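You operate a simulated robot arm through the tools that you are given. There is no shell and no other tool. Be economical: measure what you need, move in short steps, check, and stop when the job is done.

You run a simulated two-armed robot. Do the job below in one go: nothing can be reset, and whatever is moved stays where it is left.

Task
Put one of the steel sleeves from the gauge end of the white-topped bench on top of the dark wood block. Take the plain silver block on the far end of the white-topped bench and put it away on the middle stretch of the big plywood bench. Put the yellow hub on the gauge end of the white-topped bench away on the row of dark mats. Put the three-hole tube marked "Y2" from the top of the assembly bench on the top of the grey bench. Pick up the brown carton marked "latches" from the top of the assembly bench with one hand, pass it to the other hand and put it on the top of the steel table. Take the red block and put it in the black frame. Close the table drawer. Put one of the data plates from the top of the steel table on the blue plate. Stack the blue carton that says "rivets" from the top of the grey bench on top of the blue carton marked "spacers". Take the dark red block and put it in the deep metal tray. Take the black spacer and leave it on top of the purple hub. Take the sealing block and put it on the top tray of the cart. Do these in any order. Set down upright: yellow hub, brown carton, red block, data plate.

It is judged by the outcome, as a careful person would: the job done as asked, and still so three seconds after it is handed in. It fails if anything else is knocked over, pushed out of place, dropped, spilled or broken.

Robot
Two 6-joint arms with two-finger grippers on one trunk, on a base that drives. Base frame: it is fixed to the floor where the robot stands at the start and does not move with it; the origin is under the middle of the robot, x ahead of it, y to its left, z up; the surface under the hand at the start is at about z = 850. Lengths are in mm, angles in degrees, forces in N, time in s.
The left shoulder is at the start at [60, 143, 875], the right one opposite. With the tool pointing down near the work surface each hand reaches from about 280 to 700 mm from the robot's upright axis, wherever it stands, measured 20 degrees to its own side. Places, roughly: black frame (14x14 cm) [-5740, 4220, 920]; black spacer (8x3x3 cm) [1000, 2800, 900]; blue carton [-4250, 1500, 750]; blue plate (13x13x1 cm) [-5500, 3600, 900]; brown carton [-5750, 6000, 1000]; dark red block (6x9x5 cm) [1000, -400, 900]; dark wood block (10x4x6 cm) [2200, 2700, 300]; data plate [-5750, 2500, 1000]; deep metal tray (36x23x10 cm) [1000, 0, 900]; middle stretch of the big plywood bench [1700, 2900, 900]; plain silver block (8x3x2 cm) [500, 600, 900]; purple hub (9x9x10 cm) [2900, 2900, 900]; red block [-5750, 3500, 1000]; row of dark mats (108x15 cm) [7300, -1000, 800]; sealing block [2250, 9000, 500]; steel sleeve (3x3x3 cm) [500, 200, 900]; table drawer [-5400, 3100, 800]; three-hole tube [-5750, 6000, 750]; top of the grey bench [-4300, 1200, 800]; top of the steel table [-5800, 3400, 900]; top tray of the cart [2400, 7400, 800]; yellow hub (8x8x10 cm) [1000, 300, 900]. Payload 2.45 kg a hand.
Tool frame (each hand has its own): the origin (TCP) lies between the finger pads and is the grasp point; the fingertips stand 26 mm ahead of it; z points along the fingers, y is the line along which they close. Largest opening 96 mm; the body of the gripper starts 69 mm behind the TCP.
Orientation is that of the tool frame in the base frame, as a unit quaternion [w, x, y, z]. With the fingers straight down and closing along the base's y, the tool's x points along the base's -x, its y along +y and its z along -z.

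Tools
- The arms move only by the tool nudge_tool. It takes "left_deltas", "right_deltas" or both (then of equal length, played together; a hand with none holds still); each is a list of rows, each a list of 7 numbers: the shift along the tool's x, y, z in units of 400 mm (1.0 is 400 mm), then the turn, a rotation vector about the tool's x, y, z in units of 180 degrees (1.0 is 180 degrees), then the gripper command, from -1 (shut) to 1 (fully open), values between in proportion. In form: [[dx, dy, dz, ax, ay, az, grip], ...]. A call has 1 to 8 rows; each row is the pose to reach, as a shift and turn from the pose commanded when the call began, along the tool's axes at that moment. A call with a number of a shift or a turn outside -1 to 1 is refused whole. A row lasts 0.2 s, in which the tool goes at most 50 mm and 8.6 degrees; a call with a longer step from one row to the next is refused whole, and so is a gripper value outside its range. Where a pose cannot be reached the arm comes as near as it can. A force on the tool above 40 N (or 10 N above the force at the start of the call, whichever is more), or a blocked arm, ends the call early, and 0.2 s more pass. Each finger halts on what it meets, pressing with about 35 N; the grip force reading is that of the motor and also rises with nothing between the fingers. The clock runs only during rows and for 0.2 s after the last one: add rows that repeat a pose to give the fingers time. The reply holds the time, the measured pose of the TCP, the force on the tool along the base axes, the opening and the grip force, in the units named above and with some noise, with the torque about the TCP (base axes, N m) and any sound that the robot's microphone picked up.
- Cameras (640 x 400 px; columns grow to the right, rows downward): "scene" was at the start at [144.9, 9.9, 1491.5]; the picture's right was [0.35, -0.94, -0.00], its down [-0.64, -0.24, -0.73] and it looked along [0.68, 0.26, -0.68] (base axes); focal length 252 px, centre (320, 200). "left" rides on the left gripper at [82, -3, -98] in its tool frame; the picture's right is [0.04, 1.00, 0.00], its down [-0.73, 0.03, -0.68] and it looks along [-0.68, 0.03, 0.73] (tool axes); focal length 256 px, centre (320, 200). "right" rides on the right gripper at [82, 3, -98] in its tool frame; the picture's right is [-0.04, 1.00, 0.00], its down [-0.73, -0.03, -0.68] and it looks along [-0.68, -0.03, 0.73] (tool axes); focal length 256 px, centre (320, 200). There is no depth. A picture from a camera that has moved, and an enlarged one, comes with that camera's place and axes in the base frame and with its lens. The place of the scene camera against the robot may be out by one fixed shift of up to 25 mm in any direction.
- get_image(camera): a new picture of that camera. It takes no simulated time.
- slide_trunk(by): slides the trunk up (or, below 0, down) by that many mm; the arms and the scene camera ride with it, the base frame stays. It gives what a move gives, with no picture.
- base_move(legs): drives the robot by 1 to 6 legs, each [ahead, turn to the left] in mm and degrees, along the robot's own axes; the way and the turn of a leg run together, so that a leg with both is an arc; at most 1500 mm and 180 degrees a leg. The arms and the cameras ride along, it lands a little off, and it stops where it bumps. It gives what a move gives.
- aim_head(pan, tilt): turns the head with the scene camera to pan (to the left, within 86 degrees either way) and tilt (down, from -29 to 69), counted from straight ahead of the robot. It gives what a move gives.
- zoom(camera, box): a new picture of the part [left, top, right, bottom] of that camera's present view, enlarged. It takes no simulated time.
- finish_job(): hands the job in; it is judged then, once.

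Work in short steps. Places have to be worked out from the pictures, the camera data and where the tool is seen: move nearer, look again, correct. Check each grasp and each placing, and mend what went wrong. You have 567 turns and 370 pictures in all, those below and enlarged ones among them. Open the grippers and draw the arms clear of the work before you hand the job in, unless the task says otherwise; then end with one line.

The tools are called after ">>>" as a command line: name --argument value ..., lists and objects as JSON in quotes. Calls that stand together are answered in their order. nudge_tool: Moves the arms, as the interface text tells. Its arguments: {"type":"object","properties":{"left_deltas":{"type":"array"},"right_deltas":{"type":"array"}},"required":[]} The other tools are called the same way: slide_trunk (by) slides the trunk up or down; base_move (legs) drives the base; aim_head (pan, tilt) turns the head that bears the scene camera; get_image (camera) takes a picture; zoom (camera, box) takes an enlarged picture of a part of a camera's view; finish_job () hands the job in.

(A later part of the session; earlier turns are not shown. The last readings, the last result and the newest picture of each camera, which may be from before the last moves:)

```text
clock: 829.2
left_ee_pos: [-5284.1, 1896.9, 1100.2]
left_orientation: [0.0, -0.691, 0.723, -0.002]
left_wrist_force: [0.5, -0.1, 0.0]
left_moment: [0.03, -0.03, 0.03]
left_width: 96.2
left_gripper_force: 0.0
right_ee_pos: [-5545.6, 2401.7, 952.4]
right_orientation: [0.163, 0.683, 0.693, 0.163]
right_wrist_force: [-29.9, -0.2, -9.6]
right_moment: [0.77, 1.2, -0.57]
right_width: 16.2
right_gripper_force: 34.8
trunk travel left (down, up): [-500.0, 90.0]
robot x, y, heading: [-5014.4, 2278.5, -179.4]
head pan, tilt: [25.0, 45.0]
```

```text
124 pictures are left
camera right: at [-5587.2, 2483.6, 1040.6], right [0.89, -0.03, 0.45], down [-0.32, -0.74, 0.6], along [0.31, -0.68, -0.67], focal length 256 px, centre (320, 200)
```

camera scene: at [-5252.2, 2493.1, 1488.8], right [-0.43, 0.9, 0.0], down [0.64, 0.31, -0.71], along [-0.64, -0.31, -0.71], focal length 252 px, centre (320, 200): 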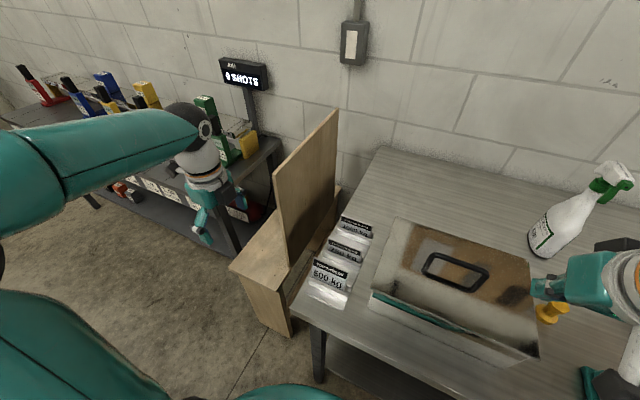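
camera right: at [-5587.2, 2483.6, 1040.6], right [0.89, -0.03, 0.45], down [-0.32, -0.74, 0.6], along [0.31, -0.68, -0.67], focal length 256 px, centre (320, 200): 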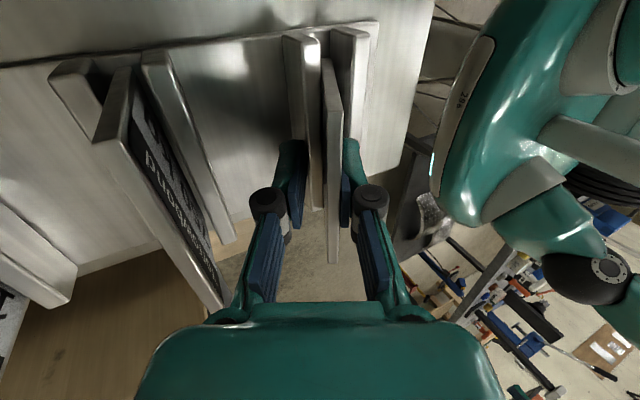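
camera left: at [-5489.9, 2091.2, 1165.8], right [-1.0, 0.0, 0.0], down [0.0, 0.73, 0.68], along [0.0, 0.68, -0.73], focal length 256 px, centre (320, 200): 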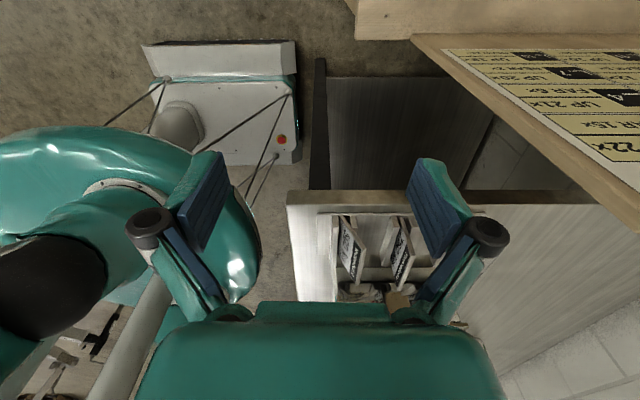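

The fingers caught the rear rail too (16 mm, side force). Open, come up 13 mm, and grip only the exposed top of the plate.

>>> nudge_tool --right_deltas '[[0, 0, 0, 0, 0, 0, -0.4], [0, 0, 0, 0, 0, 0, -0.2], [0, 0.003, -0.016, 0, 0, 0, -0.2], [0, 0.006, -0.033, 0, 0, 0, -0.2]]'

>>> get_image --camera "right"

>>> zoom --camera "right" --box '[240, 20, 400, 280]'

```text
clock: 830.2
left_ee_pos: [-5279.3, 1897.4, 1101.6]
left_orientation: [0.0, -0.691, 0.723, -0.001]
left_wrist_force: [-0.5, -0.1, -0.2]
left_moment: [-0.01, 0.01, 0.04]
left_width: 96.1
left_gripper_force: 0.1
right_ee_pos: [-5541.9, 2403.7, 968.5]
right_orientation: [0.164, 0.681, 0.694, 0.166]
right_wrist_force: [-0.5, -0.4, -0.9]
right_moment: [0.01, -0.02, -0.02]
right_width: 38.6
right_gripper_force: 0.1
trunk travel left (down, up): [-500.0, 90.0]
robot x, y, heading: [-5015.5, 2272.9, -179.2]
head pan, tilt: [25.0, 45.0]
```

```text
123 pictures are left
camera right: at [-5585.7, 2483.5, 1055.3], right [0.89, -0.02, 0.45], down [-0.32, -0.74, 0.59], along [0.32, -0.67, -0.67], focal length 256 px, centre (320, 200)
```

right: 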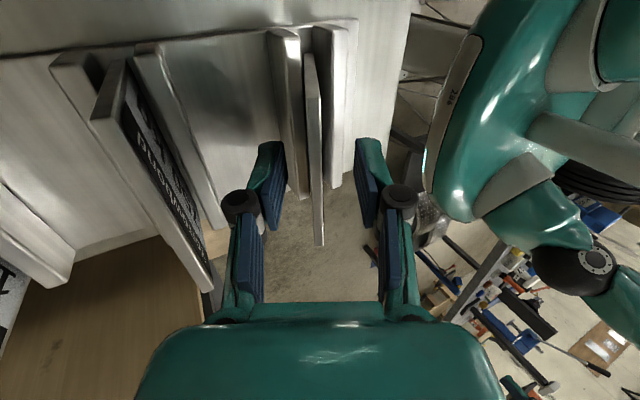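

```text
1.54 times, centred on (320, 150) of right
camera zoom: at [-5585.7, 2483.5, 1055.3], right [0.89, -0.02, 0.45], down [-0.32, -0.74, 0.59], along [0.32, -0.67, -0.67], focal length 394 px, centre (320, 277)
```

zoom: 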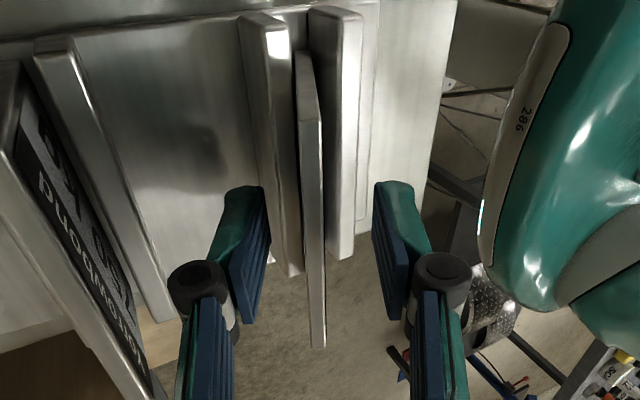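

The plate's top is now level with the TCP and the rails are ~42 mm lower, so this is a clean grip. Close.

>>> nudge_tool --right_deltas '[[0, -0.008, 0.004, 0, 0, 0, -0.5], [0, -0.008, 0.004, 0, 0, 0, -0.8], [0, -0.008, 0.004, 0, 0, 0, -1], [0, -0.008, 0.004, 0, 0, 0, -1], [0, -0.008, 0.004, 0, 0, 0, -1]]'

>>> get_image --camera "right"

```text
clock: 831.4
left_ee_pos: [-5279.4, 1897.0, 1100.8]
left_orientation: [0.0, -0.69, 0.723, 0.0]
left_wrist_force: [0.1, -0.3, 0.1]
left_moment: [-0.01, -0.01, 0.0]
left_width: 95.8
left_gripper_force: 0.1
right_ee_pos: [-5545.5, 2402.5, 964.7]
right_orientation: [0.163, 0.682, 0.694, 0.165]
right_wrist_force: [-1.4, 0.2, 2.9]
right_moment: [0.36, 0.66, -0.29]
right_width: 6.1
right_gripper_force: 34.2
trunk travel left (down, up): [-500.0, 90.0]
robot x, y, heading: [-5014.3, 2271.6, -179.4]
head pan, tilt: [25.0, 45.0]
```

```text
121 pictures are left
camera right: at [-5588.2, 2483.5, 1053.2], right [0.89, -0.02, 0.45], down [-0.32, -0.74, 0.59], along [0.32, -0.67, -0.67], focal length 256 px, centre (320, 200)
```

right: 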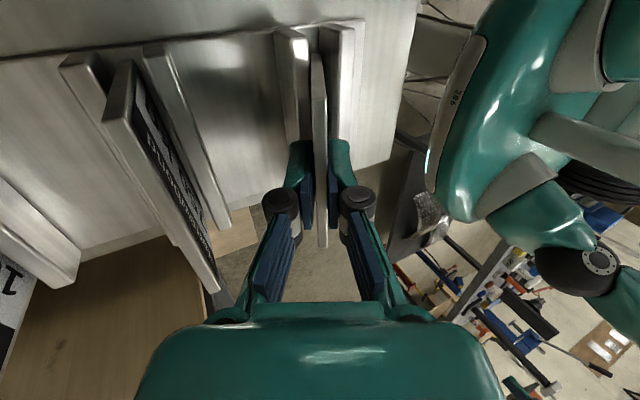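

Gripped at 6.1 mm. Slide it out along its own plane.

>>> nudge_tool --right_deltas '[[0, 0, -0.025, 0, 0, 0, -1], [0, 0, -0.05, 0, 0, 0, -1], [0, 0, -0.08, 0, 0, 0, -1], [0, 0, -0.12, 0, 0, 0, -1]]'

>>> get_image --camera "right"

```text
clock: 832.4
left_ee_pos: [-5279.0, 1897.1, 1102.4]
left_orientation: [0.0, -0.691, 0.723, -0.001]
left_wrist_force: [0.3, 0.0, 0.5]
left_moment: [0.0, -0.03, 0.04]
left_width: 96.1
left_gripper_force: 0.1
right_ee_pos: [-5558.6, 2403.0, 1002.2]
right_orientation: [0.162, 0.681, 0.695, 0.165]
right_wrist_force: [-0.3, -1.1, -0.9]
right_moment: [0.0, 0.05, -0.02]
right_width: 5.9
right_gripper_force: 33.6
right hand out of reach, approached as far as the arm can: row 4
trunk travel left (down, up): [-500.0, 90.0]
robot x, y, heading: [-5013.9, 2274.5, -179.4]
head pan, tilt: [25.0, 45.0]
```

```text
120 pictures are left
camera right: at [-5601.5, 2483.5, 1091.2], right [0.89, -0.02, 0.45], down [-0.32, -0.74, 0.59], along [0.32, -0.67, -0.67], focal length 256 px, centre (320, 200)
```

right: 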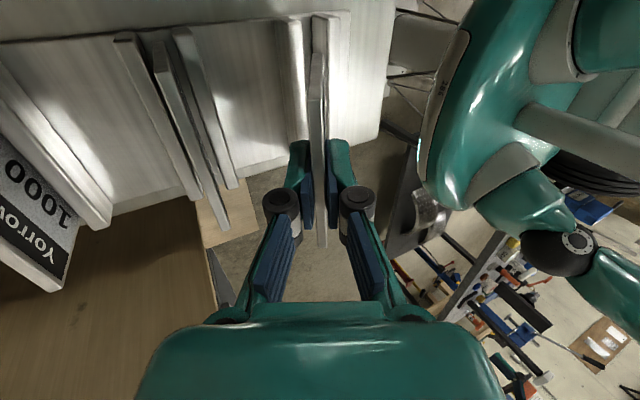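

The plate is free of the slot. Raise the trunk 85 mm and then turn the hand vertical.

>>> slide_trunk --by 85

>>> nudge_tool --right_deltas '[[0, 0.03, 0, 0.0375, 0, 0, -1], [0, 0.06, -0.02, 0.075, 0, 0, -1], [0, 0.1, -0.04, 0.1125, 0, 0, -1], [0, 0.14, -0.06, 0.15, 0, 0, -1]]'

>>> get_image --camera "right"

```text
clock: 833.6
left_ee_pos: [-5280.4, 1897.7, 1186.0]
left_orientation: [-0.001, -0.691, 0.723, 0.0]
left_wrist_force: [-0.7, -0.4, -0.6]
left_moment: [-0.02, 0.01, 0.0]
left_width: 96.2
left_gripper_force: 0.0
right_ee_pos: [-5559.0, 2403.2, 1087.3]
right_orientation: [0.164, 0.682, 0.693, 0.165]
right_wrist_force: [-0.6, 0.1, -1.1]
right_moment: [0.02, 0.01, 0.03]
right_width: 6.2
right_gripper_force: 34.4
trunk travel left (down, up): [-585.0, 5.0]
robot x, y, heading: [-5010.1, 2275.7, -179.3]
head pan, tilt: [25.0, 45.0]
```

```text
clock: 834.6
left_ee_pos: [-5278.2, 1897.5, 1187.3]
left_orientation: [0.0, -0.691, 0.723, -0.001]
left_wrist_force: [0.0, -0.9, 0.5]
left_moment: [0.01, 0.02, -0.02]
left_width: 95.8
left_gripper_force: 0.0
right_ee_pos: [-5519.0, 2402.6, 1136.0]
right_orientation: [-0.001, 0.701, 0.713, -0.003]
right_wrist_force: [0.7, -0.4, -0.9]
right_moment: [0.01, 0.03, 0.0]
right_width: 6.0
right_gripper_force: 34.0
trunk travel left (down, up): [-585.0, 5.0]
robot x, y, heading: [-5014.9, 2273.0, -179.3]
head pan, tilt: [25.0, 45.0]
```

```text
119 pictures are left
camera right: at [-5515.9, 2484.9, 1232.8], right [1.0, -0.02, -0.01], down [-0.01, -0.73, 0.68], along [-0.02, -0.68, -0.73], focal length 256 px, centre (320, 200)
```

right: 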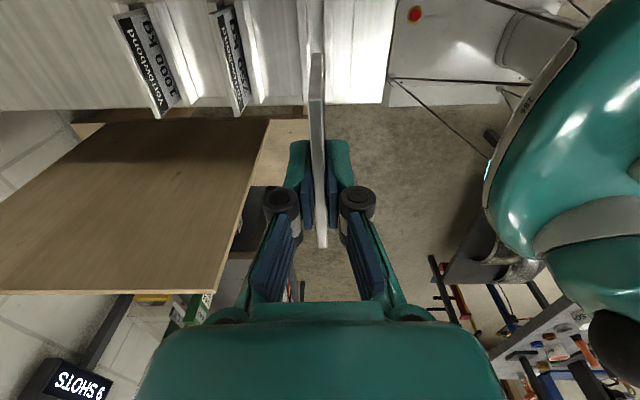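

The plate hangs vertically from the right hand. Drive to the blue plate: back off, turn, go along the table, and face it again.

>>> base_move --legs '[[-280, 0]]'

>>> base_move --legs '[[0, -60]]'

>>> base_move --legs '[[0, -32]]'

>>> base_move --legs '[[1120, 0]]'

>>> base_move --legs '[[0, 60]]'

>>> base_move --legs '[[0, 31]]'

```text
clock: 836.6
left_ee_pos: [-4997.4, 1899.2, 1186.7]
left_orientation: [-0.002, -0.692, 0.722, -0.001]
left_wrist_force: [0.7, 0.6, 0.0]
left_moment: [-0.01, 0.07, 0.01]
left_width: 95.7
left_gripper_force: 0.1
right_ee_pos: [-5239.5, 2405.3, 1135.8]
right_orientation: [-0.001, 0.7, 0.714, -0.002]
right_wrist_force: [0.7, 0.0, -1.0]
right_moment: [0.01, 0.04, -0.03]
right_width: 6.0
right_gripper_force: 33.9
trunk travel left (down, up): [-585.0, 5.0]
robot x, y, heading: [-4738.9, 2280.5, -178.8]
head pan, tilt: [25.0, 45.0]
```

```text
clock: 839.7
left_ee_pos: [-5195.4, 2292.0, 1189.4]
left_orientation: [-0.001, -0.269, 0.963, 0.0]
left_wrist_force: [0.0, -0.4, 0.9]
left_moment: [-0.03, 0.02, 0.03]
left_width: 96.1
left_gripper_force: 0.1
right_ee_pos: [-4909.2, 2772.4, 1135.7]
right_orientation: [-0.001, 0.955, 0.298, -0.003]
right_wrist_force: [0.2, -0.5, -0.5]
right_moment: [-0.03, 0.07, -0.02]
right_width: 6.1
right_gripper_force: 33.7
trunk travel left (down, up): [-585.0, 5.0]
robot x, y, heading: [-4761.0, 2261.8, 124.0]
head pan, tilt: [25.0, 45.0]
stopped in leg 1: the robot was blocked; the commanded pose is now the measured one
```

```text
clock: 841.9
left_ee_pos: [-5110.6, 2522.7, 1187.3]
left_orientation: [-0.001, 0.014, 1.0, 0.001]
left_wrist_force: [0.8, -0.6, -0.7]
left_moment: [-0.02, 0.0, -0.02]
left_width: 96.1
left_gripper_force: 0.1
right_ee_pos: [-4608.8, 2771.3, 1136.7]
right_orientation: [-0.001, 1.0, 0.016, -0.002]
right_wrist_force: [-0.1, 0.3, -1.0]
right_moment: [0.01, -0.04, -0.01]
right_width: 6.3
right_gripper_force: 34.1
trunk travel left (down, up): [-585.0, 5.0]
robot x, y, heading: [-4780.4, 2263.3, 91.8]
head pan, tilt: [25.0, 45.0]
```

```text
clock: 847.9
left_ee_pos: [-5127.8, 3681.1, 1188.4]
left_orientation: [-0.001, 0.024, 1.0, 0.0]
left_wrist_force: [0.3, 0.2, -0.4]
left_moment: [-0.01, 0.04, 0.0]
left_width: 95.9
left_gripper_force: 0.0
right_ee_pos: [-4621.2, 3920.7, 1135.6]
right_orientation: [-0.001, 1.0, 0.007, 0.0]
right_wrist_force: [0.7, -0.2, -1.4]
right_moment: [-0.05, 0.0, -0.04]
right_width: 6.1
right_gripper_force: 33.9
trunk travel left (down, up): [-585.0, 5.0]
robot x, y, heading: [-4802.6, 3413.2, 90.2]
head pan, tilt: [25.0, 45.0]
```

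```text
clock: 851.0
left_ee_pos: [-5207.1, 3290.3, 1187.8]
left_orientation: [0.0, -0.453, 0.891, 0.0]
left_wrist_force: [-0.2, -0.6, -0.4]
left_moment: [0.05, -0.08, -0.02]
left_width: 96.1
left_gripper_force: 0.1
right_ee_pos: [-5126.4, 3845.9, 1138.1]
right_orientation: [-0.001, 0.877, 0.48, 0.0]
right_wrist_force: [-0.8, -0.6, -0.8]
right_moment: [0.06, -0.05, 0.01]
right_width: 5.9
right_gripper_force: 33.7
trunk travel left (down, up): [-585.0, 5.0]
robot x, y, heading: [-4787.1, 3442.6, 147.2]
head pan, tilt: [25.0, 45.0]
stopped in leg 1: the robot was blocked; the commanded pose is now the measured one
```

```text
clock: 853.1
left_ee_pos: [-5071.6, 3095.2, 1189.6]
left_orientation: [0.0, -0.674, 0.739, 0.0]
left_wrist_force: [0.3, -0.1, -0.6]
left_moment: [0.02, 0.02, 0.0]
left_width: 96.3
left_gripper_force: 0.1
right_ee_pos: [-5286.2, 3614.5, 1137.7]
right_orientation: [-0.001, 0.718, 0.696, -0.001]
right_wrist_force: [-0.1, -0.3, -1.4]
right_moment: [0.02, 0.03, 0.02]
right_width: 5.8
right_gripper_force: 33.6
trunk travel left (down, up): [-585.0, 5.0]
robot x, y, heading: [-4785.3, 3459.4, 178.1]
head pan, tilt: [25.0, 45.0]
```

>>> base_move --legs '[[230, 0]]'

>>> aim_head --pan -5 --tilt 50

>>> get_image --camera "right"

>>> get_image --camera "scene"

```text
clock: 854.8
left_ee_pos: [-5303.8, 3103.5, 1189.1]
left_orientation: [0.0, -0.674, 0.739, 0.0]
left_wrist_force: [-0.3, 0.7, 0.2]
left_moment: [0.01, -0.04, 0.0]
left_width: 96.2
left_gripper_force: 0.0
right_ee_pos: [-5520.1, 3622.4, 1137.9]
right_orientation: [0.0, 0.719, 0.695, -0.002]
right_wrist_force: [-0.4, -0.3, -1.0]
right_moment: [0.0, -0.02, 0.01]
right_width: 6.0
right_gripper_force: 33.4
trunk travel left (down, up): [-585.0, 5.0]
robot x, y, heading: [-5018.1, 3469.2, 178.0]
head pan, tilt: [25.0, 45.0]
```

```text
clock: 855.8
left_ee_pos: [-5302.8, 3103.3, 1189.8]
left_orientation: [-0.001, -0.673, 0.739, -0.001]
left_wrist_force: [0.8, 0.2, -1.0]
left_moment: [0.02, -0.01, 0.0]
left_width: 96.0
left_gripper_force: 0.1
right_ee_pos: [-5518.5, 3622.4, 1138.2]
right_orientation: [0.0, 0.719, 0.695, -0.002]
right_wrist_force: [-0.1, -0.9, -1.2]
right_moment: [0.03, 0.01, 0.02]
right_width: 6.0
right_gripper_force: 33.7
trunk travel left (down, up): [-585.0, 5.0]
robot x, y, heading: [-5018.4, 3468.9, 178.2]
head pan, tilt: [-5.0, 50.0]
```

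```text
118 pictures are left
camera right: at [-5512.1, 3703.5, 1236.2], right [1.0, -0.07, 0.0], down [-0.05, -0.73, 0.68], along [-0.05, -0.68, -0.73], focal length 256 px, centre (320, 200)
```

right: 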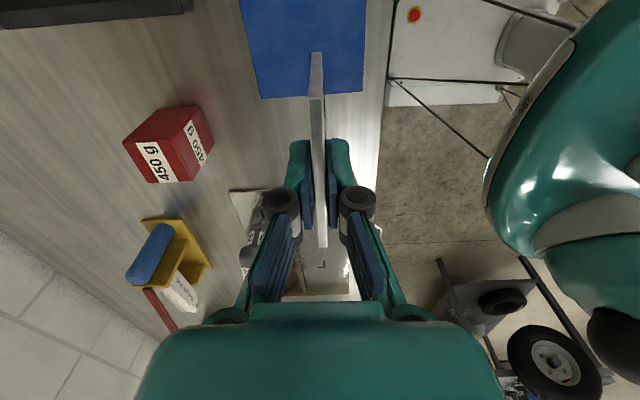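

```text
117 pictures are left
camera scene: at [-5148.2, 3460.9, 1566.8], right [0.12, 0.99, 0.0], down [0.76, -0.09, -0.64], along [-0.64, 0.08, -0.77], focal length 252 px, centre (320, 200)
```

scene: 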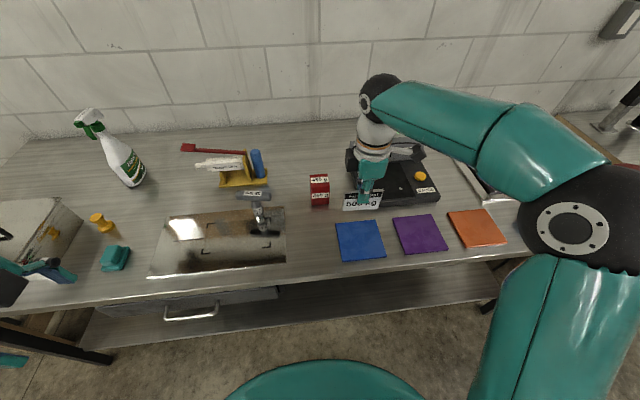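

Blue plate centre ≈[−5534,3640], top ≈907. Move over it and lower to ~25 mm above.

>>> nudge_tool --right_deltas '[[0.022, -0.018, 0.08, 0, 0, 0, -1], [0.044, -0.037, 0.17, 0, 0, 0, -1], [0.044, -0.037, 0.25, 0, 0, 0, -1], [0.044, -0.037, 0.32, 0, 0, 0, -1]]'

>>> get_image --camera "right"

>>> zoom --camera "scene" --box '[300, 150, 460, 270]'

```text
clock: 856.8
left_ee_pos: [-5304.1, 3105.4, 1190.3]
left_orientation: [-0.001, -0.674, 0.739, -0.001]
left_wrist_force: [0.7, 0.0, 0.1]
left_moment: [0.0, 0.01, 0.02]
left_width: 95.8
left_gripper_force: 0.1
right_ee_pos: [-5533.0, 3641.7, 1009.4]
right_orientation: [-0.001, 0.719, 0.695, -0.002]
right_wrist_force: [-0.4, 0.1, -1.9]
right_moment: [0.02, 0.02, -0.01]
right_width: 6.1
right_gripper_force: 34.3
trunk travel left (down, up): [-585.0, 5.0]
robot x, y, heading: [-5018.9, 3470.1, 178.1]
head pan, tilt: [-5.0, 50.0]
```

```text
116 pictures are left
camera right: at [-5526.3, 3722.4, 1106.9], right [1.0, -0.07, 0.0], down [-0.05, -0.73, 0.68], along [-0.05, -0.68, -0.73], focal length 256 px, centre (320, 200)
```

right: 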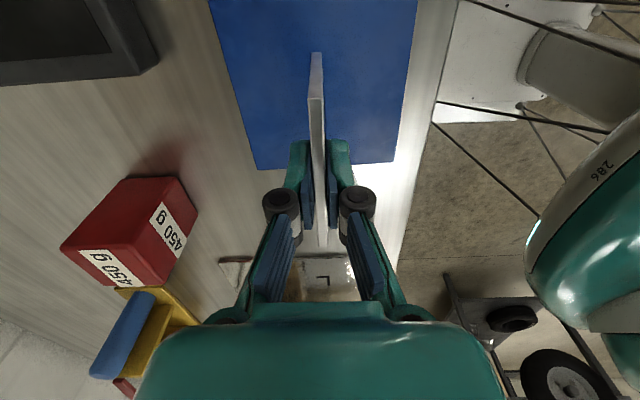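

```text
3.33 times, centred on (380, 210) of scene
camera zoom: at [-5148.7, 3461.2, 1566.8], right [0.12, 0.99, 0.0], down [0.76, -0.09, -0.64], along [-0.64, 0.08, -0.77], focal length 840 px, centre (120, 167)
```

zoom: 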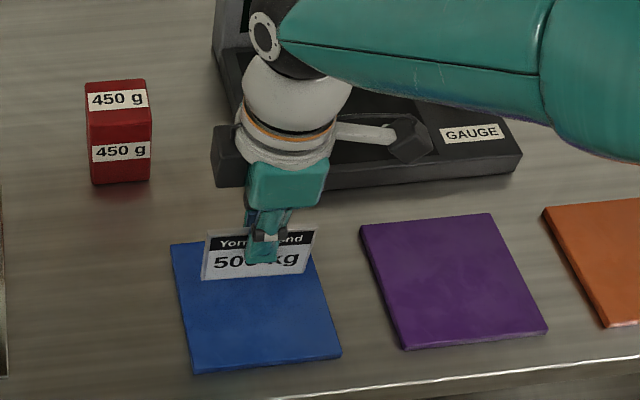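

>>> nudge_tool --right_deltas '[[0, 0, 0.03, 0, 0, 0, -1], [0, 0, 0.045, 0, 0, 0, -1], [0, 0, 0.055, 0, 0, 0, -1]]'

>>> nudge_tool --right_deltas '[[0, 0, 0.006, 0, 0, 0, -1], [0, 0, 0.012, 0, 0, 0, -1]]'

```text
clock: 857.6
left_ee_pos: [-5302.6, 3103.9, 1190.2]
left_orientation: [0.0, -0.674, 0.739, 0.0]
left_wrist_force: [-0.1, -0.6, -0.5]
left_moment: [-0.01, 0.04, 0.02]
left_width: 96.0
left_gripper_force: 0.0
right_ee_pos: [-5533.7, 3639.9, 988.5]
right_orientation: [-0.001, 0.719, 0.695, -0.002]
right_wrist_force: [-0.1, -0.1, -0.5]
right_moment: [-0.01, 0.01, 0.01]
right_width: 6.0
right_gripper_force: 33.8
trunk travel left (down, up): [-585.0, 5.0]
robot x, y, heading: [-5020.3, 3467.5, 178.0]
head pan, tilt: [-5.0, 50.0]
```

```text
clock: 858.2
left_ee_pos: [-5304.1, 3104.8, 1190.4]
left_orientation: [0.0, -0.674, 0.739, -0.001]
left_wrist_force: [-0.6, 0.2, -0.9]
left_moment: [0.03, 0.01, 0.01]
left_width: 96.2
left_gripper_force: 0.0
right_ee_pos: [-5532.6, 3638.7, 984.2]
right_orientation: [0.0, 0.718, 0.696, -0.001]
right_wrist_force: [0.2, 1.0, -0.9]
right_moment: [0.02, 0.03, 0.03]
right_width: 6.1
right_gripper_force: 33.3
trunk travel left (down, up): [-585.0, 5.0]
robot x, y, heading: [-5016.1, 3465.7, 177.8]
head pan, tilt: [-5.0, 50.0]
```

>>> nudge_tool --right_deltas '[[0, 0, 0.006, 0, 0, 0, -1], [0, 0, 0.012, 0, 0, 0, -1]]'

>>> nudge_tool --right_deltas '[[0, 0, 0.005, 0, 0, 0, -1], [0, 0, 0.008, 0, 0, 0, -1]]'

```text
clock: 858.8
left_ee_pos: [-5303.4, 3103.7, 1190.8]
left_orientation: [-0.001, -0.674, 0.739, -0.001]
left_wrist_force: [0.5, 0.2, 0.2]
left_moment: [0.01, -0.01, 0.02]
left_width: 96.1
left_gripper_force: 0.0
right_ee_pos: [-5532.3, 3641.0, 979.3]
right_orientation: [-0.001, 0.718, 0.696, -0.002]
right_wrist_force: [0.4, -0.1, -1.5]
right_moment: [0.0, 0.0, -0.01]
right_width: 5.8
right_gripper_force: 33.9
trunk travel left (down, up): [-585.0, 5.0]
robot x, y, heading: [-5018.9, 3469.5, 178.0]
head pan, tilt: [-5.0, 50.0]
```

```text
clock: 859.4
left_ee_pos: [-5302.9, 3103.7, 1190.3]
left_orientation: [-0.001, -0.674, 0.739, 0.0]
left_wrist_force: [-0.1, 0.4, -0.4]
left_moment: [0.02, 0.0, -0.01]
left_width: 96.1
left_gripper_force: 0.2
right_ee_pos: [-5533.4, 3641.1, 976.8]
right_orientation: [-0.001, 0.719, 0.695, -0.002]
right_wrist_force: [-1.2, -0.5, -0.4]
right_moment: [0.01, 0.0, -0.05]
right_width: 6.0
right_gripper_force: 33.5
trunk travel left (down, up): [-585.0, 5.0]
robot x, y, heading: [-5017.1, 3469.0, 177.8]
head pan, tilt: [-5.0, 50.0]
```

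Not yet touching; continue in 3 mm steps.

>>> nudge_tool --right_deltas '[[0, 0, 0.004, 0, 0, 0, -1], [0, 0, 0.008, 0, 0, 0, -1]]'

>>> nudge_tool --right_deltas '[[0, 0, 0.004, 0, 0, 0, -1], [0, 0, 0.008, 0, 0, 0, -1]]'

>>> nudge_tool --right_deltas '[[0, 0, 0.004, 0, 0, 0, -1], [0, 0, 0.008, 0, 0, 0, -1]]'

```text
clock: 860.0
left_ee_pos: [-5302.6, 3103.9, 1190.7]
left_orientation: [-0.001, -0.674, 0.739, 0.0]
left_wrist_force: [-0.3, 0.0, -0.3]
left_moment: [-0.02, 0.0, 0.0]
left_width: 96.0
left_gripper_force: 0.1
right_ee_pos: [-5533.5, 3639.5, 973.6]
right_orientation: [-0.001, 0.719, 0.695, -0.002]
right_wrist_force: [-0.5, 0.3, 5.6]
right_moment: [0.25, -0.03, -0.02]
right_width: 6.1
right_gripper_force: 33.6
trunk travel left (down, up): [-585.0, 5.0]
robot x, y, heading: [-5014.6, 3468.3, 178.0]
head pan, tilt: [-5.0, 50.0]
```

```text
clock: 860.6
left_ee_pos: [-5300.3, 3103.4, 1189.7]
left_orientation: [-0.001, -0.674, 0.739, 0.0]
left_wrist_force: [0.2, -0.6, -0.5]
left_moment: [-0.01, -0.01, 0.03]
left_width: 96.1
left_gripper_force: 0.0
right_ee_pos: [-5532.9, 3639.8, 973.9]
right_orientation: [-0.003, 0.719, 0.695, -0.005]
right_wrist_force: [-2.0, 0.6, 26.3]
right_moment: [0.38, 0.09, 0.06]
right_width: 6.1
right_gripper_force: 33.6
trunk travel left (down, up): [-585.0, 5.0]
robot x, y, heading: [-5017.8, 3469.5, 178.2]
head pan, tilt: [-5.0, 50.0]
```

```text
clock: 861.2
left_ee_pos: [-5300.9, 3104.1, 1189.9]
left_orientation: [-0.001, -0.674, 0.739, 0.0]
left_wrist_force: [0.0, 0.2, 0.3]
left_moment: [0.0, -0.02, 0.0]
left_width: 95.9
left_gripper_force: 0.1
right_ee_pos: [-5532.4, 3640.0, 969.1]
right_orientation: [-0.001, 0.719, 0.695, -0.003]
right_wrist_force: [-3.7, -1.4, 27.7]
right_moment: [-0.05, 0.23, 0.04]
right_width: 6.1
right_gripper_force: 33.2
trunk travel left (down, up): [-585.0, 5.0]
robot x, y, heading: [-5017.9, 3469.9, 178.0]
head pan, tilt: [-5.0, 50.0]
```

The bottom edge is in contact (27 N now). Ease off to a light touch, then check from the scene camera before opening.

>>> nudge_tool --right_deltas '[[0, 0, -0.005, 0, 0, 0, -1], [0, 0, -0.009, 0, 0, 0, -1]]'

>>> zoom --camera "scene" --box '[310, 180, 430, 270]'

```text
clock: 861.8
left_ee_pos: [-5302.9, 3104.3, 1189.5]
left_orientation: [0.0, -0.674, 0.739, -0.001]
left_wrist_force: [0.3, 0.3, 0.4]
left_moment: [-0.04, 0.05, 0.01]
left_width: 96.1
left_gripper_force: 0.1
right_ee_pos: [-5532.0, 3638.6, 968.7]
right_orientation: [0.001, 0.719, 0.696, 0.0]
right_wrist_force: [-3.3, -0.8, 6.8]
right_moment: [-0.2, 0.21, -0.06]
right_width: 6.0
right_gripper_force: 33.5
trunk travel left (down, up): [-585.0, 5.0]
robot x, y, heading: [-5016.1, 3467.1, 178.1]
head pan, tilt: [-5.0, 50.0]
```

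```text
4.44 times, centred on (370, 225) of scene
camera zoom: at [-5147.5, 3460.7, 1566.6], right [0.12, 0.99, 0.0], down [0.76, -0.09, -0.64], along [-0.64, 0.08, -0.77], focal length 1120 px, centre (98, 89)
```

zoom: 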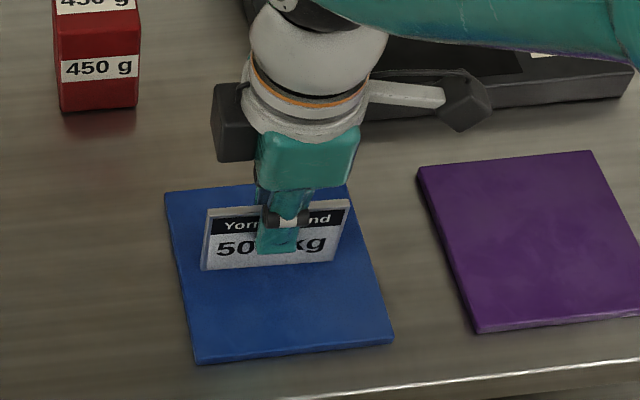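

Small residual side force (−3 N): shift 0.5 mm and ease a bit more, then open slowly.

>>> nudge_tool --right_deltas '[[0, -0.0012, -0.0015, 0, 0, 0, -1], [0, -0.0012, -0.002, 0, 0, 0, -1]]'

```text
clock: 862.4
left_ee_pos: [-5304.0, 3104.6, 1190.0]
left_orientation: [0.0, -0.674, 0.739, 0.0]
left_wrist_force: [0.1, -0.1, 0.0]
left_moment: [-0.01, 0.0, 0.01]
left_width: 95.9
left_gripper_force: 0.1
right_ee_pos: [-5532.8, 3639.9, 970.3]
right_orientation: [0.0, 0.718, 0.696, -0.001]
right_wrist_force: [-0.4, 0.2, -0.3]
right_moment: [-0.01, -0.04, 0.0]
right_width: 6.2
right_gripper_force: 33.9
trunk travel left (down, up): [-585.0, 5.0]
robot x, y, heading: [-5018.5, 3470.4, 178.0]
head pan, tilt: [-5.0, 50.0]
```

>>> nudge_tool --right_deltas '[[0, 0, 0.0012, 0, 0, 0, -1], [0, 0, 0.0012, 0, 0, 0, -0.86], [0, 0, 0.0012, 0, 0, 0, -0.82], [0, 0, 0.0012, 0, 0, 0, -0.78], [0, 0, 0.0012, 0, 0, 0, -0.7], [0, 0, 0.0012, 0, 0, 0, -0.6], [0, 0, 0.0012, 0, 0, 0, -0.5]]'

>>> zoom --camera "scene" --box '[310, 180, 430, 270]'

>>> get_image --camera "right"

```text
clock: 864.0
left_ee_pos: [-5303.6, 3103.0, 1190.4]
left_orientation: [-0.001, -0.674, 0.739, -0.001]
left_wrist_force: [-1.0, 1.1, 0.5]
left_moment: [-0.01, 0.04, 0.01]
left_width: 96.1
left_gripper_force: 0.1
right_ee_pos: [-5533.8, 3641.5, 970.5]
right_orientation: [-0.001, 0.719, 0.695, -0.002]
right_wrist_force: [1.2, 0.1, -0.6]
right_moment: [-0.01, -0.03, -0.01]
right_width: 23.9
right_gripper_force: 0.1
trunk travel left (down, up): [-585.0, 5.0]
robot x, y, heading: [-5021.4, 3466.0, 178.2]
head pan, tilt: [-5.0, 50.0]
```

```text
4.44 times, centred on (370, 225) of scene
camera zoom: at [-5147.9, 3460.9, 1566.9], right [0.12, 0.99, 0.0], down [0.76, -0.09, -0.64], along [-0.64, 0.08, -0.77], focal length 1120 px, centre (98, 89)
```

zoom: 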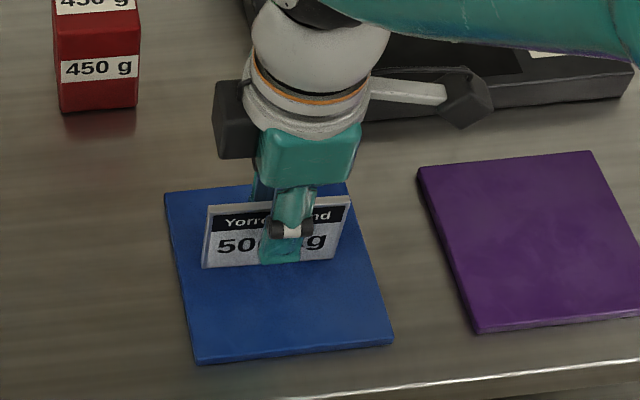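

```text
112 pictures are left
camera right: at [-5527.1, 3722.0, 1067.5], right [1.0, -0.07, 0.0], down [-0.05, -0.73, 0.68], along [-0.05, -0.68, -0.73], focal length 256 px, centre (320, 200)
```

right: 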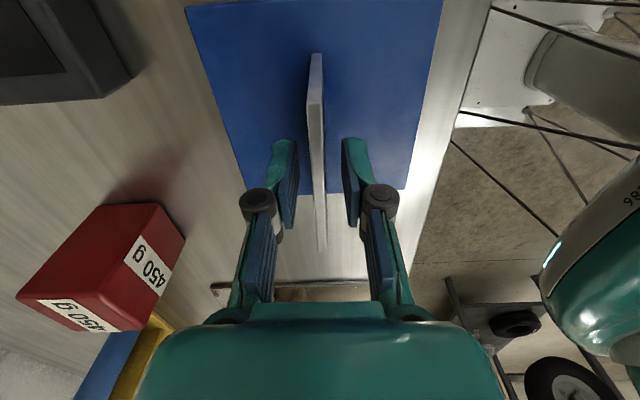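

The plate stands by itself. Open wider and rise straight up.

>>> nudge_tool --right_deltas '[[0, 0, 0, 0, 0, 0, -0.2], [0, 0, 0, 0, 0, 0, 0.1], [0, 0, 0, 0, 0, 0, 0.1], [0, 0, -0.06, 0, 0, 0, 0.1], [0, 0, -0.15, 0, 0, 0, 0.1], [0, 0, -0.25, 0, 0, 0, 0.3], [0, 0, -0.36, 0, 0, 0, 0.5]]'

>>> get_image --camera "right"

>>> zoom --camera "scene" --box '[260, 150, 440, 270]'

```text
clock: 865.6
left_ee_pos: [-5301.8, 3103.5, 1191.2]
left_orientation: [-0.001, -0.674, 0.739, -0.001]
left_wrist_force: [-0.5, -0.3, 0.5]
left_moment: [-0.03, 0.01, 0.03]
left_width: 95.9
left_gripper_force: 0.0
right_ee_pos: [-5532.9, 3638.2, 1115.6]
right_orientation: [-0.001, 0.718, 0.696, -0.002]
right_wrist_force: [-0.1, -0.4, -0.6]
right_moment: [0.01, 0.01, 0.01]
right_width: 72.1
right_gripper_force: 0.1
trunk travel left (down, up): [-585.0, 5.0]
robot x, y, heading: [-5021.1, 3469.4, 178.2]
head pan, tilt: [-5.0, 50.0]
```

```text
111 pictures are left
camera right: at [-5525.5, 3720.1, 1211.9], right [1.0, -0.07, 0.0], down [-0.05, -0.73, 0.68], along [-0.05, -0.68, -0.73], focal length 256 px, centre (320, 200)
```

right: 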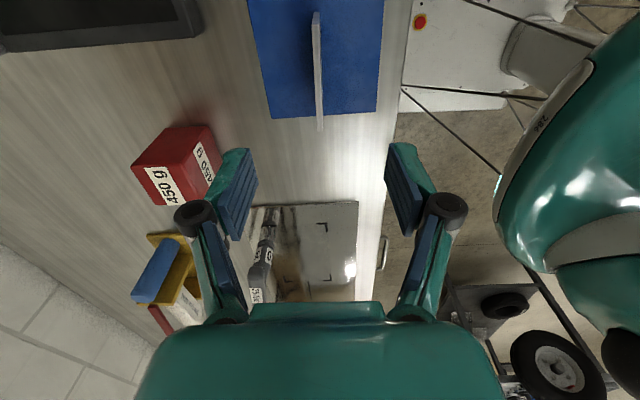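

```text
3.33 times, centred on (350, 210) of scene
camera zoom: at [-5147.1, 3460.8, 1566.9], right [0.12, 0.99, 0.0], down [0.76, -0.09, -0.64], along [-0.64, 0.08, -0.77], focal length 840 px, centre (220, 167)
```

zoom: 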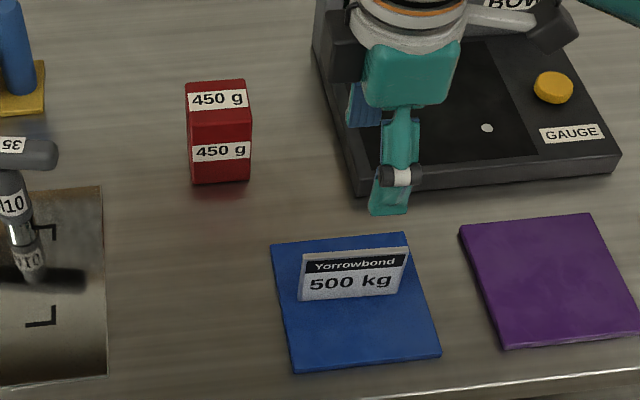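

The 500 kg plate stands upright on the blue plate. Last: the red "450 g" block into the black frame. I drive forward a little (hands high) and look at the block.

>>> base_move --legs '[[85, 0]]'

>>> nudge_tool --right_deltas '[[-0.06, -0.03, -0.02, 0, 0, 0, 1], [-0.12, -0.06, -0.03, 0, 0, 0, 1], [-0.18, -0.09, -0.03, 0, 0, 0, 1], [-0.22, -0.12, -0.03, 0, 0, 0, 1]]'

>>> get_image --camera "right"

```text
clock: 866.7
left_ee_pos: [-5389.8, 3106.6, 1190.4]
left_orientation: [0.001, -0.673, 0.74, -0.002]
left_wrist_force: [0.8, -0.1, -0.1]
left_moment: [0.0, -0.06, -0.01]
left_width: 96.0
left_gripper_force: 0.1
right_ee_pos: [-5618.9, 3642.7, 1113.9]
right_orientation: [0.0, 0.719, 0.695, -0.001]
right_wrist_force: [-0.5, 0.3, 0.7]
right_moment: [0.01, -0.02, 0.02]
right_width: 72.0
right_gripper_force: 0.0
trunk travel left (down, up): [-585.0, 5.0]
robot x, y, heading: [-5098.1, 3473.8, 177.9]
head pan, tilt: [-5.0, 50.0]
```

```text
clock: 867.7
left_ee_pos: [-5389.1, 3106.8, 1189.9]
left_orientation: [0.0, -0.673, 0.74, -0.001]
left_wrist_force: [0.1, -1.0, -0.6]
left_moment: [0.02, -0.01, -0.01]
left_width: 96.2
left_gripper_force: 0.0
right_ee_pos: [-5668.8, 3553.6, 1125.2]
right_orientation: [0.0, 0.719, 0.695, -0.001]
right_wrist_force: [0.0, 0.4, -0.5]
right_moment: [0.0, -0.01, -0.02]
right_width: 96.1
right_gripper_force: 0.0
trunk travel left (down, up): [-585.0, 5.0]
robot x, y, heading: [-5104.4, 3466.5, 178.1]
head pan, tilt: [-5.0, 50.0]
```

```text
109 pictures are left
camera right: at [-5662.6, 3635.9, 1223.1], right [1.0, -0.07, 0.0], down [-0.05, -0.73, 0.68], along [-0.05, -0.68, -0.73], focal length 256 px, centre (320, 200)
```

right: 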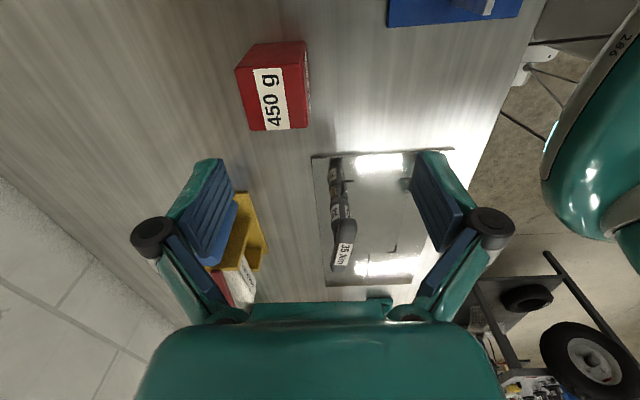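

Block: x −5742…−5683, y 3516…3572, top z≈987. Descend astride it and grip.

>>> nudge_tool --right_deltas '[[-0.013, -0.055, 0.06, 0, 0, 0, 1], [-0.026, -0.109, 0.14, 0, 0, 0, 1], [-0.026, -0.109, 0.24, 0, 0, 0, 1], [-0.026, -0.109, 0.33, 0, 0, 0, 1], [-0.026, -0.109, 0.395, 0, 0, 0, 1]]'

>>> get_image --camera "right"

```text
clock: 868.9
left_ee_pos: [-5389.0, 3107.5, 1190.0]
left_orientation: [-0.001, -0.673, 0.74, -0.001]
left_wrist_force: [0.2, -0.1, -0.3]
left_moment: [-0.03, 0.0, -0.02]
left_width: 96.0
left_gripper_force: 0.0
right_ee_pos: [-5712.6, 3547.0, 967.0]
right_orientation: [-0.001, 0.719, 0.695, -0.002]
right_wrist_force: [0.5, 0.2, 0.0]
right_moment: [-0.01, -0.02, -0.01]
right_width: 96.0
right_gripper_force: 0.0
trunk travel left (down, up): [-585.0, 5.0]
robot x, y, heading: [-5099.5, 3469.7, 177.8]
head pan, tilt: [-5.0, 50.0]
```

```text
108 pictures are left
camera right: at [-5705.9, 3628.3, 1064.3], right [1.0, -0.07, 0.0], down [-0.05, -0.73, 0.68], along [-0.05, -0.68, -0.73], focal length 256 px, centre (320, 200)
```

right: 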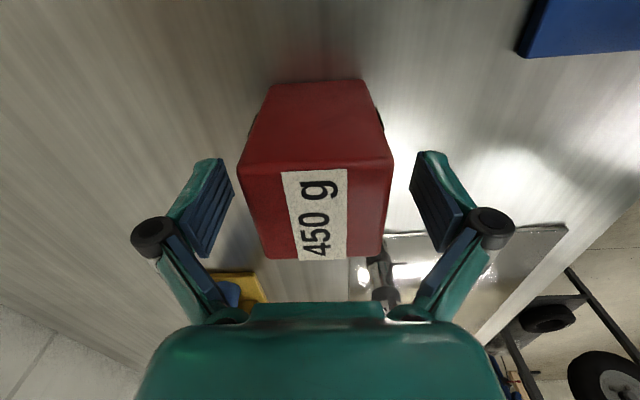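

>>> nudge_tool --right_deltas '[[0, 0, 0, 0, 0, 0, 0.4], [0, 0, 0, 0, 0, 0, 0], [0, 0, 0, 0, 0, 0, -1], [0, 0, 0, 0, 0, 0, -1], [0, 0, -0.03, 0, 0, 0, -1], [0, 0, -0.1, 0, 0, 0, -1], [0, 0, -0.2, 0, 0, 0, -1], [0, 0, -0.3, 0, 0, 0, -1]]'

>>> nudge_tool --right_deltas '[[0, 0, -0.08, 0, 0, 0, -1], [0, 0, -0.16, 0, 0, 0, -1], [0, 0.05, -0.22, 0, 0, 0, -1]]'

>>> get_image --camera "right"

```text
clock: 870.7
left_ee_pos: [-5387.6, 3107.3, 1190.6]
left_orientation: [-0.001, -0.674, 0.739, -0.001]
left_wrist_force: [-0.4, -0.2, 0.2]
left_moment: [-0.01, -0.02, 0.02]
left_width: 95.8
left_gripper_force: 0.1
right_ee_pos: [-5711.2, 3545.1, 1087.0]
right_orientation: [0.0, 0.719, 0.695, 0.0]
right_wrist_force: [0.1, 0.6, -4.5]
right_moment: [0.02, 0.03, 0.01]
right_width: 59.6
right_gripper_force: 35.0
trunk travel left (down, up): [-585.0, 5.0]
robot x, y, heading: [-5102.0, 3473.9, 177.7]
head pan, tilt: [-5.0, 50.0]
```

```text
clock: 871.5
left_ee_pos: [-5385.9, 3106.8, 1191.0]
left_orientation: [-0.001, -0.673, 0.739, 0.0]
left_wrist_force: [0.7, -1.2, -0.2]
left_moment: [0.01, -0.02, 0.0]
left_width: 96.2
left_gripper_force: 0.2
right_ee_pos: [-5689.7, 3546.3, 1176.7]
right_orientation: [-0.001, 0.719, 0.695, -0.001]
right_wrist_force: [1.0, 0.3, -4.0]
right_moment: [-0.02, 0.04, 0.03]
right_width: 59.8
right_gripper_force: 35.3
right hand out of reach, approached as far as the arm can: row 2
trunk travel left (down, up): [-585.0, 5.0]
robot x, y, heading: [-5104.8, 3469.0, 177.8]
head pan, tilt: [-5.0, 50.0]
```

```text
107 pictures are left
camera right: at [-5683.6, 3627.4, 1273.9], right [1.0, -0.07, 0.0], down [-0.05, -0.73, 0.68], along [-0.05, -0.68, -0.73], focal length 256 px, centre (320, 200)
```

right: 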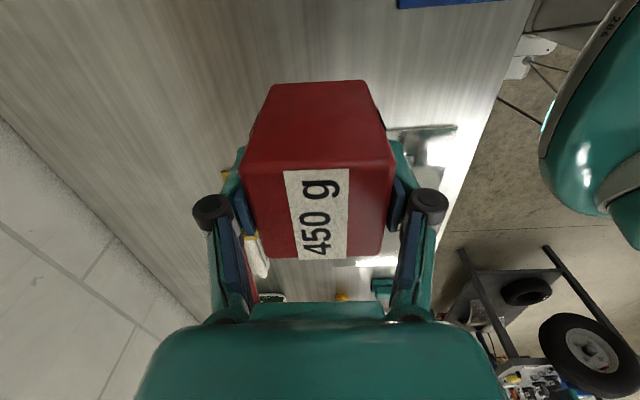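

Held. Back away over the plate's side with good height, and drive to the frame.

>>> base_move --legs '[[-320, 0]]'

>>> base_move --legs '[[0, -60]]'

>>> base_move --legs '[[0, -28]]'

>>> base_move --legs '[[600, 0]]'

>>> base_move --legs '[[0, 60]]'

>>> base_move --legs '[[0, 30]]'

>>> get_image --camera "scene"

```text
clock: 873.6
left_ee_pos: [-5060.0, 3094.9, 1190.5]
left_orientation: [0.0, -0.676, 0.737, 0.0]
left_wrist_force: [0.0, 0.7, 0.1]
left_moment: [0.04, 0.02, -0.02]
left_width: 96.0
left_gripper_force: 0.1
right_ee_pos: [-5366.9, 3530.8, 1176.4]
right_orientation: [-0.001, 0.716, 0.698, -0.003]
right_wrist_force: [-0.1, 0.9, -4.5]
right_moment: [0.04, 0.0, 0.03]
right_width: 59.6
right_gripper_force: 35.1
trunk travel left (down, up): [-585.0, 5.0]
robot x, y, heading: [-4778.2, 3460.2, 178.4]
head pan, tilt: [-5.0, 50.0]
```

```text
clock: 876.5
left_ee_pos: [-5242.1, 3458.8, 1192.3]
left_orientation: [-0.001, -0.286, 0.958, -0.001]
left_wrist_force: [0.4, 0.3, -0.4]
left_moment: [-0.08, -0.01, 0.0]
left_width: 96.1
left_gripper_force: 0.1
right_ee_pos: [-5088.3, 3969.4, 1175.1]
right_orientation: [0.0, 0.948, 0.317, -0.001]
right_wrist_force: [1.3, 0.6, -3.8]
right_moment: [-0.05, 0.04, 0.01]
right_width: 59.8
right_gripper_force: 35.3
trunk travel left (down, up): [-585.0, 5.0]
robot x, y, heading: [-4805.6, 3439.5, 126.4]
head pan, tilt: [-5.0, 50.0]
stopped in leg 1: the robot was blocked; the commanded pose is now the measured one
```

```text
clock: 878.5
left_ee_pos: [-5181.9, 3662.4, 1191.8]
left_orientation: [-0.002, -0.044, 0.999, 0.0]
left_wrist_force: [-0.6, 0.0, -0.2]
left_moment: [0.0, -0.02, 0.0]
left_width: 96.1
left_gripper_force: 0.2
right_ee_pos: [-4807.2, 4042.2, 1175.1]
right_orientation: [-0.001, 0.997, 0.075, -0.001]
right_wrist_force: [0.1, -0.6, -4.5]
right_moment: [0.01, -0.01, 0.0]
right_width: 59.5
right_gripper_force: 35.2
trunk travel left (down, up): [-585.0, 5.0]
robot x, y, heading: [-4823.8, 3436.4, 98.3]
head pan, tilt: [-5.0, 50.0]
```

```text
clock: 881.9
left_ee_pos: [-5263.3, 4256.6, 1191.7]
left_orientation: [0.0, -0.043, 0.999, -0.001]
left_wrist_force: [0.7, -0.2, -0.1]
left_moment: [0.0, -0.01, 0.01]
left_width: 96.1
left_gripper_force: 0.1
right_ee_pos: [-4886.6, 4633.3, 1175.1]
right_orientation: [-0.001, 0.997, 0.073, -0.001]
right_wrist_force: [-0.4, -0.1, -4.8]
right_moment: [0.01, -0.01, 0.01]
right_width: 59.8
right_gripper_force: 35.5
trunk travel left (down, up): [-585.0, 5.0]
robot x, y, heading: [-4910.0, 4026.2, 97.7]
head pan, tilt: [-5.0, 50.0]
```

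```text
clock: 884.6
left_ee_pos: [-5313.5, 3906.8, 1192.5]
left_orientation: [0.0, -0.455, 0.89, -0.001]
left_wrist_force: [-1.3, -0.9, -0.9]
left_moment: [0.02, -0.02, -0.01]
left_width: 96.0
left_gripper_force: 0.0
right_ee_pos: [-5353.3, 4440.8, 1177.4]
right_orientation: [-0.002, 0.877, 0.481, 0.0]
right_wrist_force: [-0.4, 0.0, -5.0]
right_moment: [0.05, -0.07, 0.01]
right_width: 59.5
right_gripper_force: 35.1
trunk travel left (down, up): [-585.0, 5.0]
robot x, y, heading: [-4892.5, 4057.8, 148.0]
head pan, tilt: [-5.0, 50.0]
stopped in leg 1: the robot was blocked; the commanded pose is now the measured one
```

```text
clock: 886.7
left_ee_pos: [-5188.7, 3722.6, 1194.2]
left_orientation: [-0.001, -0.664, 0.748, -0.001]
left_wrist_force: [-0.1, 0.0, 0.6]
left_moment: [0.04, 0.01, 0.0]
left_width: 95.9
left_gripper_force: 0.1
right_ee_pos: [-5483.5, 4169.6, 1176.7]
right_orientation: [0.0, 0.728, 0.685, 0.0]
right_wrist_force: [-0.2, -0.6, -3.6]
right_moment: [0.04, 0.02, -0.01]
right_width: 59.9
right_gripper_force: 35.7
trunk travel left (down, up): [-585.0, 5.0]
robot x, y, heading: [-4889.8, 4082.2, 177.1]
head pan, tilt: [-5.0, 50.0]
stopped in leg 1: the robot was blocked; the commanded pose is now the measured one
```

```text
106 pictures are left
camera scene: at [-5021.9, 4073.4, 1566.8], right [0.14, 0.99, 0.0], down [0.76, -0.11, -0.64], along [-0.64, 0.09, -0.77], focal length 252 px, centre (320, 200)
```

scene: 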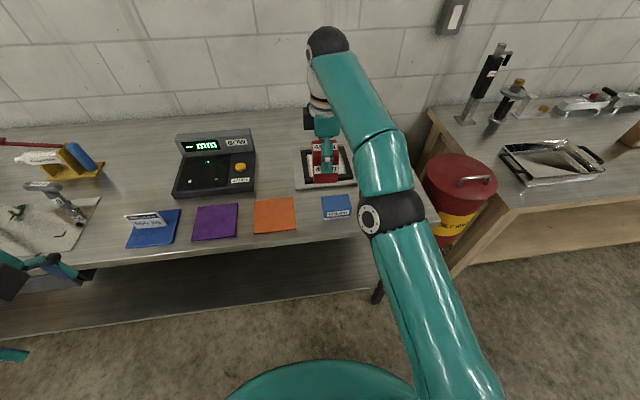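

>>> base_move --legs '[[205, 0]]'

>>> get_image --camera "right"

>>> get_image --camera "scene"

```text
clock: 888.3
left_ee_pos: [-5395.7, 3734.4, 1192.9]
left_orientation: [0.001, -0.663, 0.749, 0.0]
left_wrist_force: [0.0, -0.6, -0.6]
left_moment: [0.02, -0.04, 0.05]
left_width: 95.9
left_gripper_force: 0.0
right_ee_pos: [-5687.3, 4183.2, 1176.4]
right_orientation: [0.0, 0.729, 0.685, -0.001]
right_wrist_force: [0.0, -0.1, -4.3]
right_moment: [0.03, -0.02, 0.02]
right_width: 59.7
right_gripper_force: 35.2
trunk travel left (down, up): [-585.0, 5.0]
robot x, y, heading: [-5092.8, 4090.2, 176.7]
head pan, tilt: [-5.0, 50.0]
```

```text
105 pictures are left
camera right: at [-5679.0, 4264.8, 1274.3], right [0.99, -0.1, 0.0], down [-0.08, -0.73, 0.68], along [-0.07, -0.68, -0.73], focal length 256 px, centre (320, 200)
```

right: 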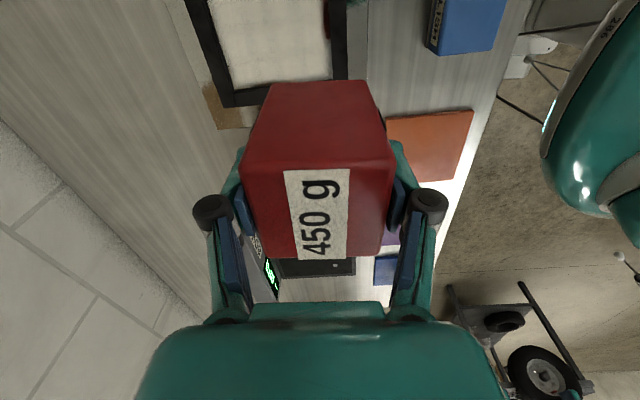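

```text
104 pictures are left
camera scene: at [-5227.6, 4086.9, 1566.6], right [0.14, 0.99, 0.0], down [0.76, -0.11, -0.64], along [-0.63, 0.09, -0.77], focal length 252 px, centre (320, 200)
```

scene: 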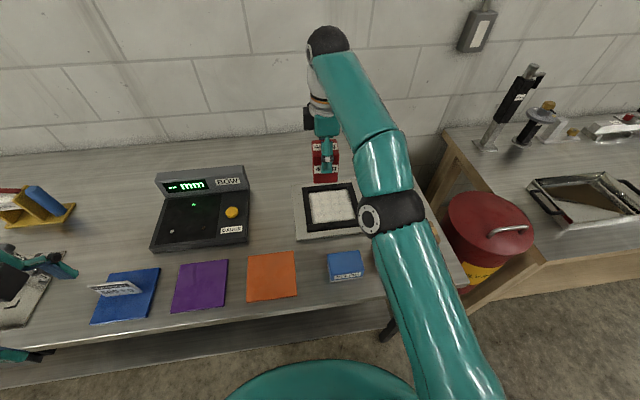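

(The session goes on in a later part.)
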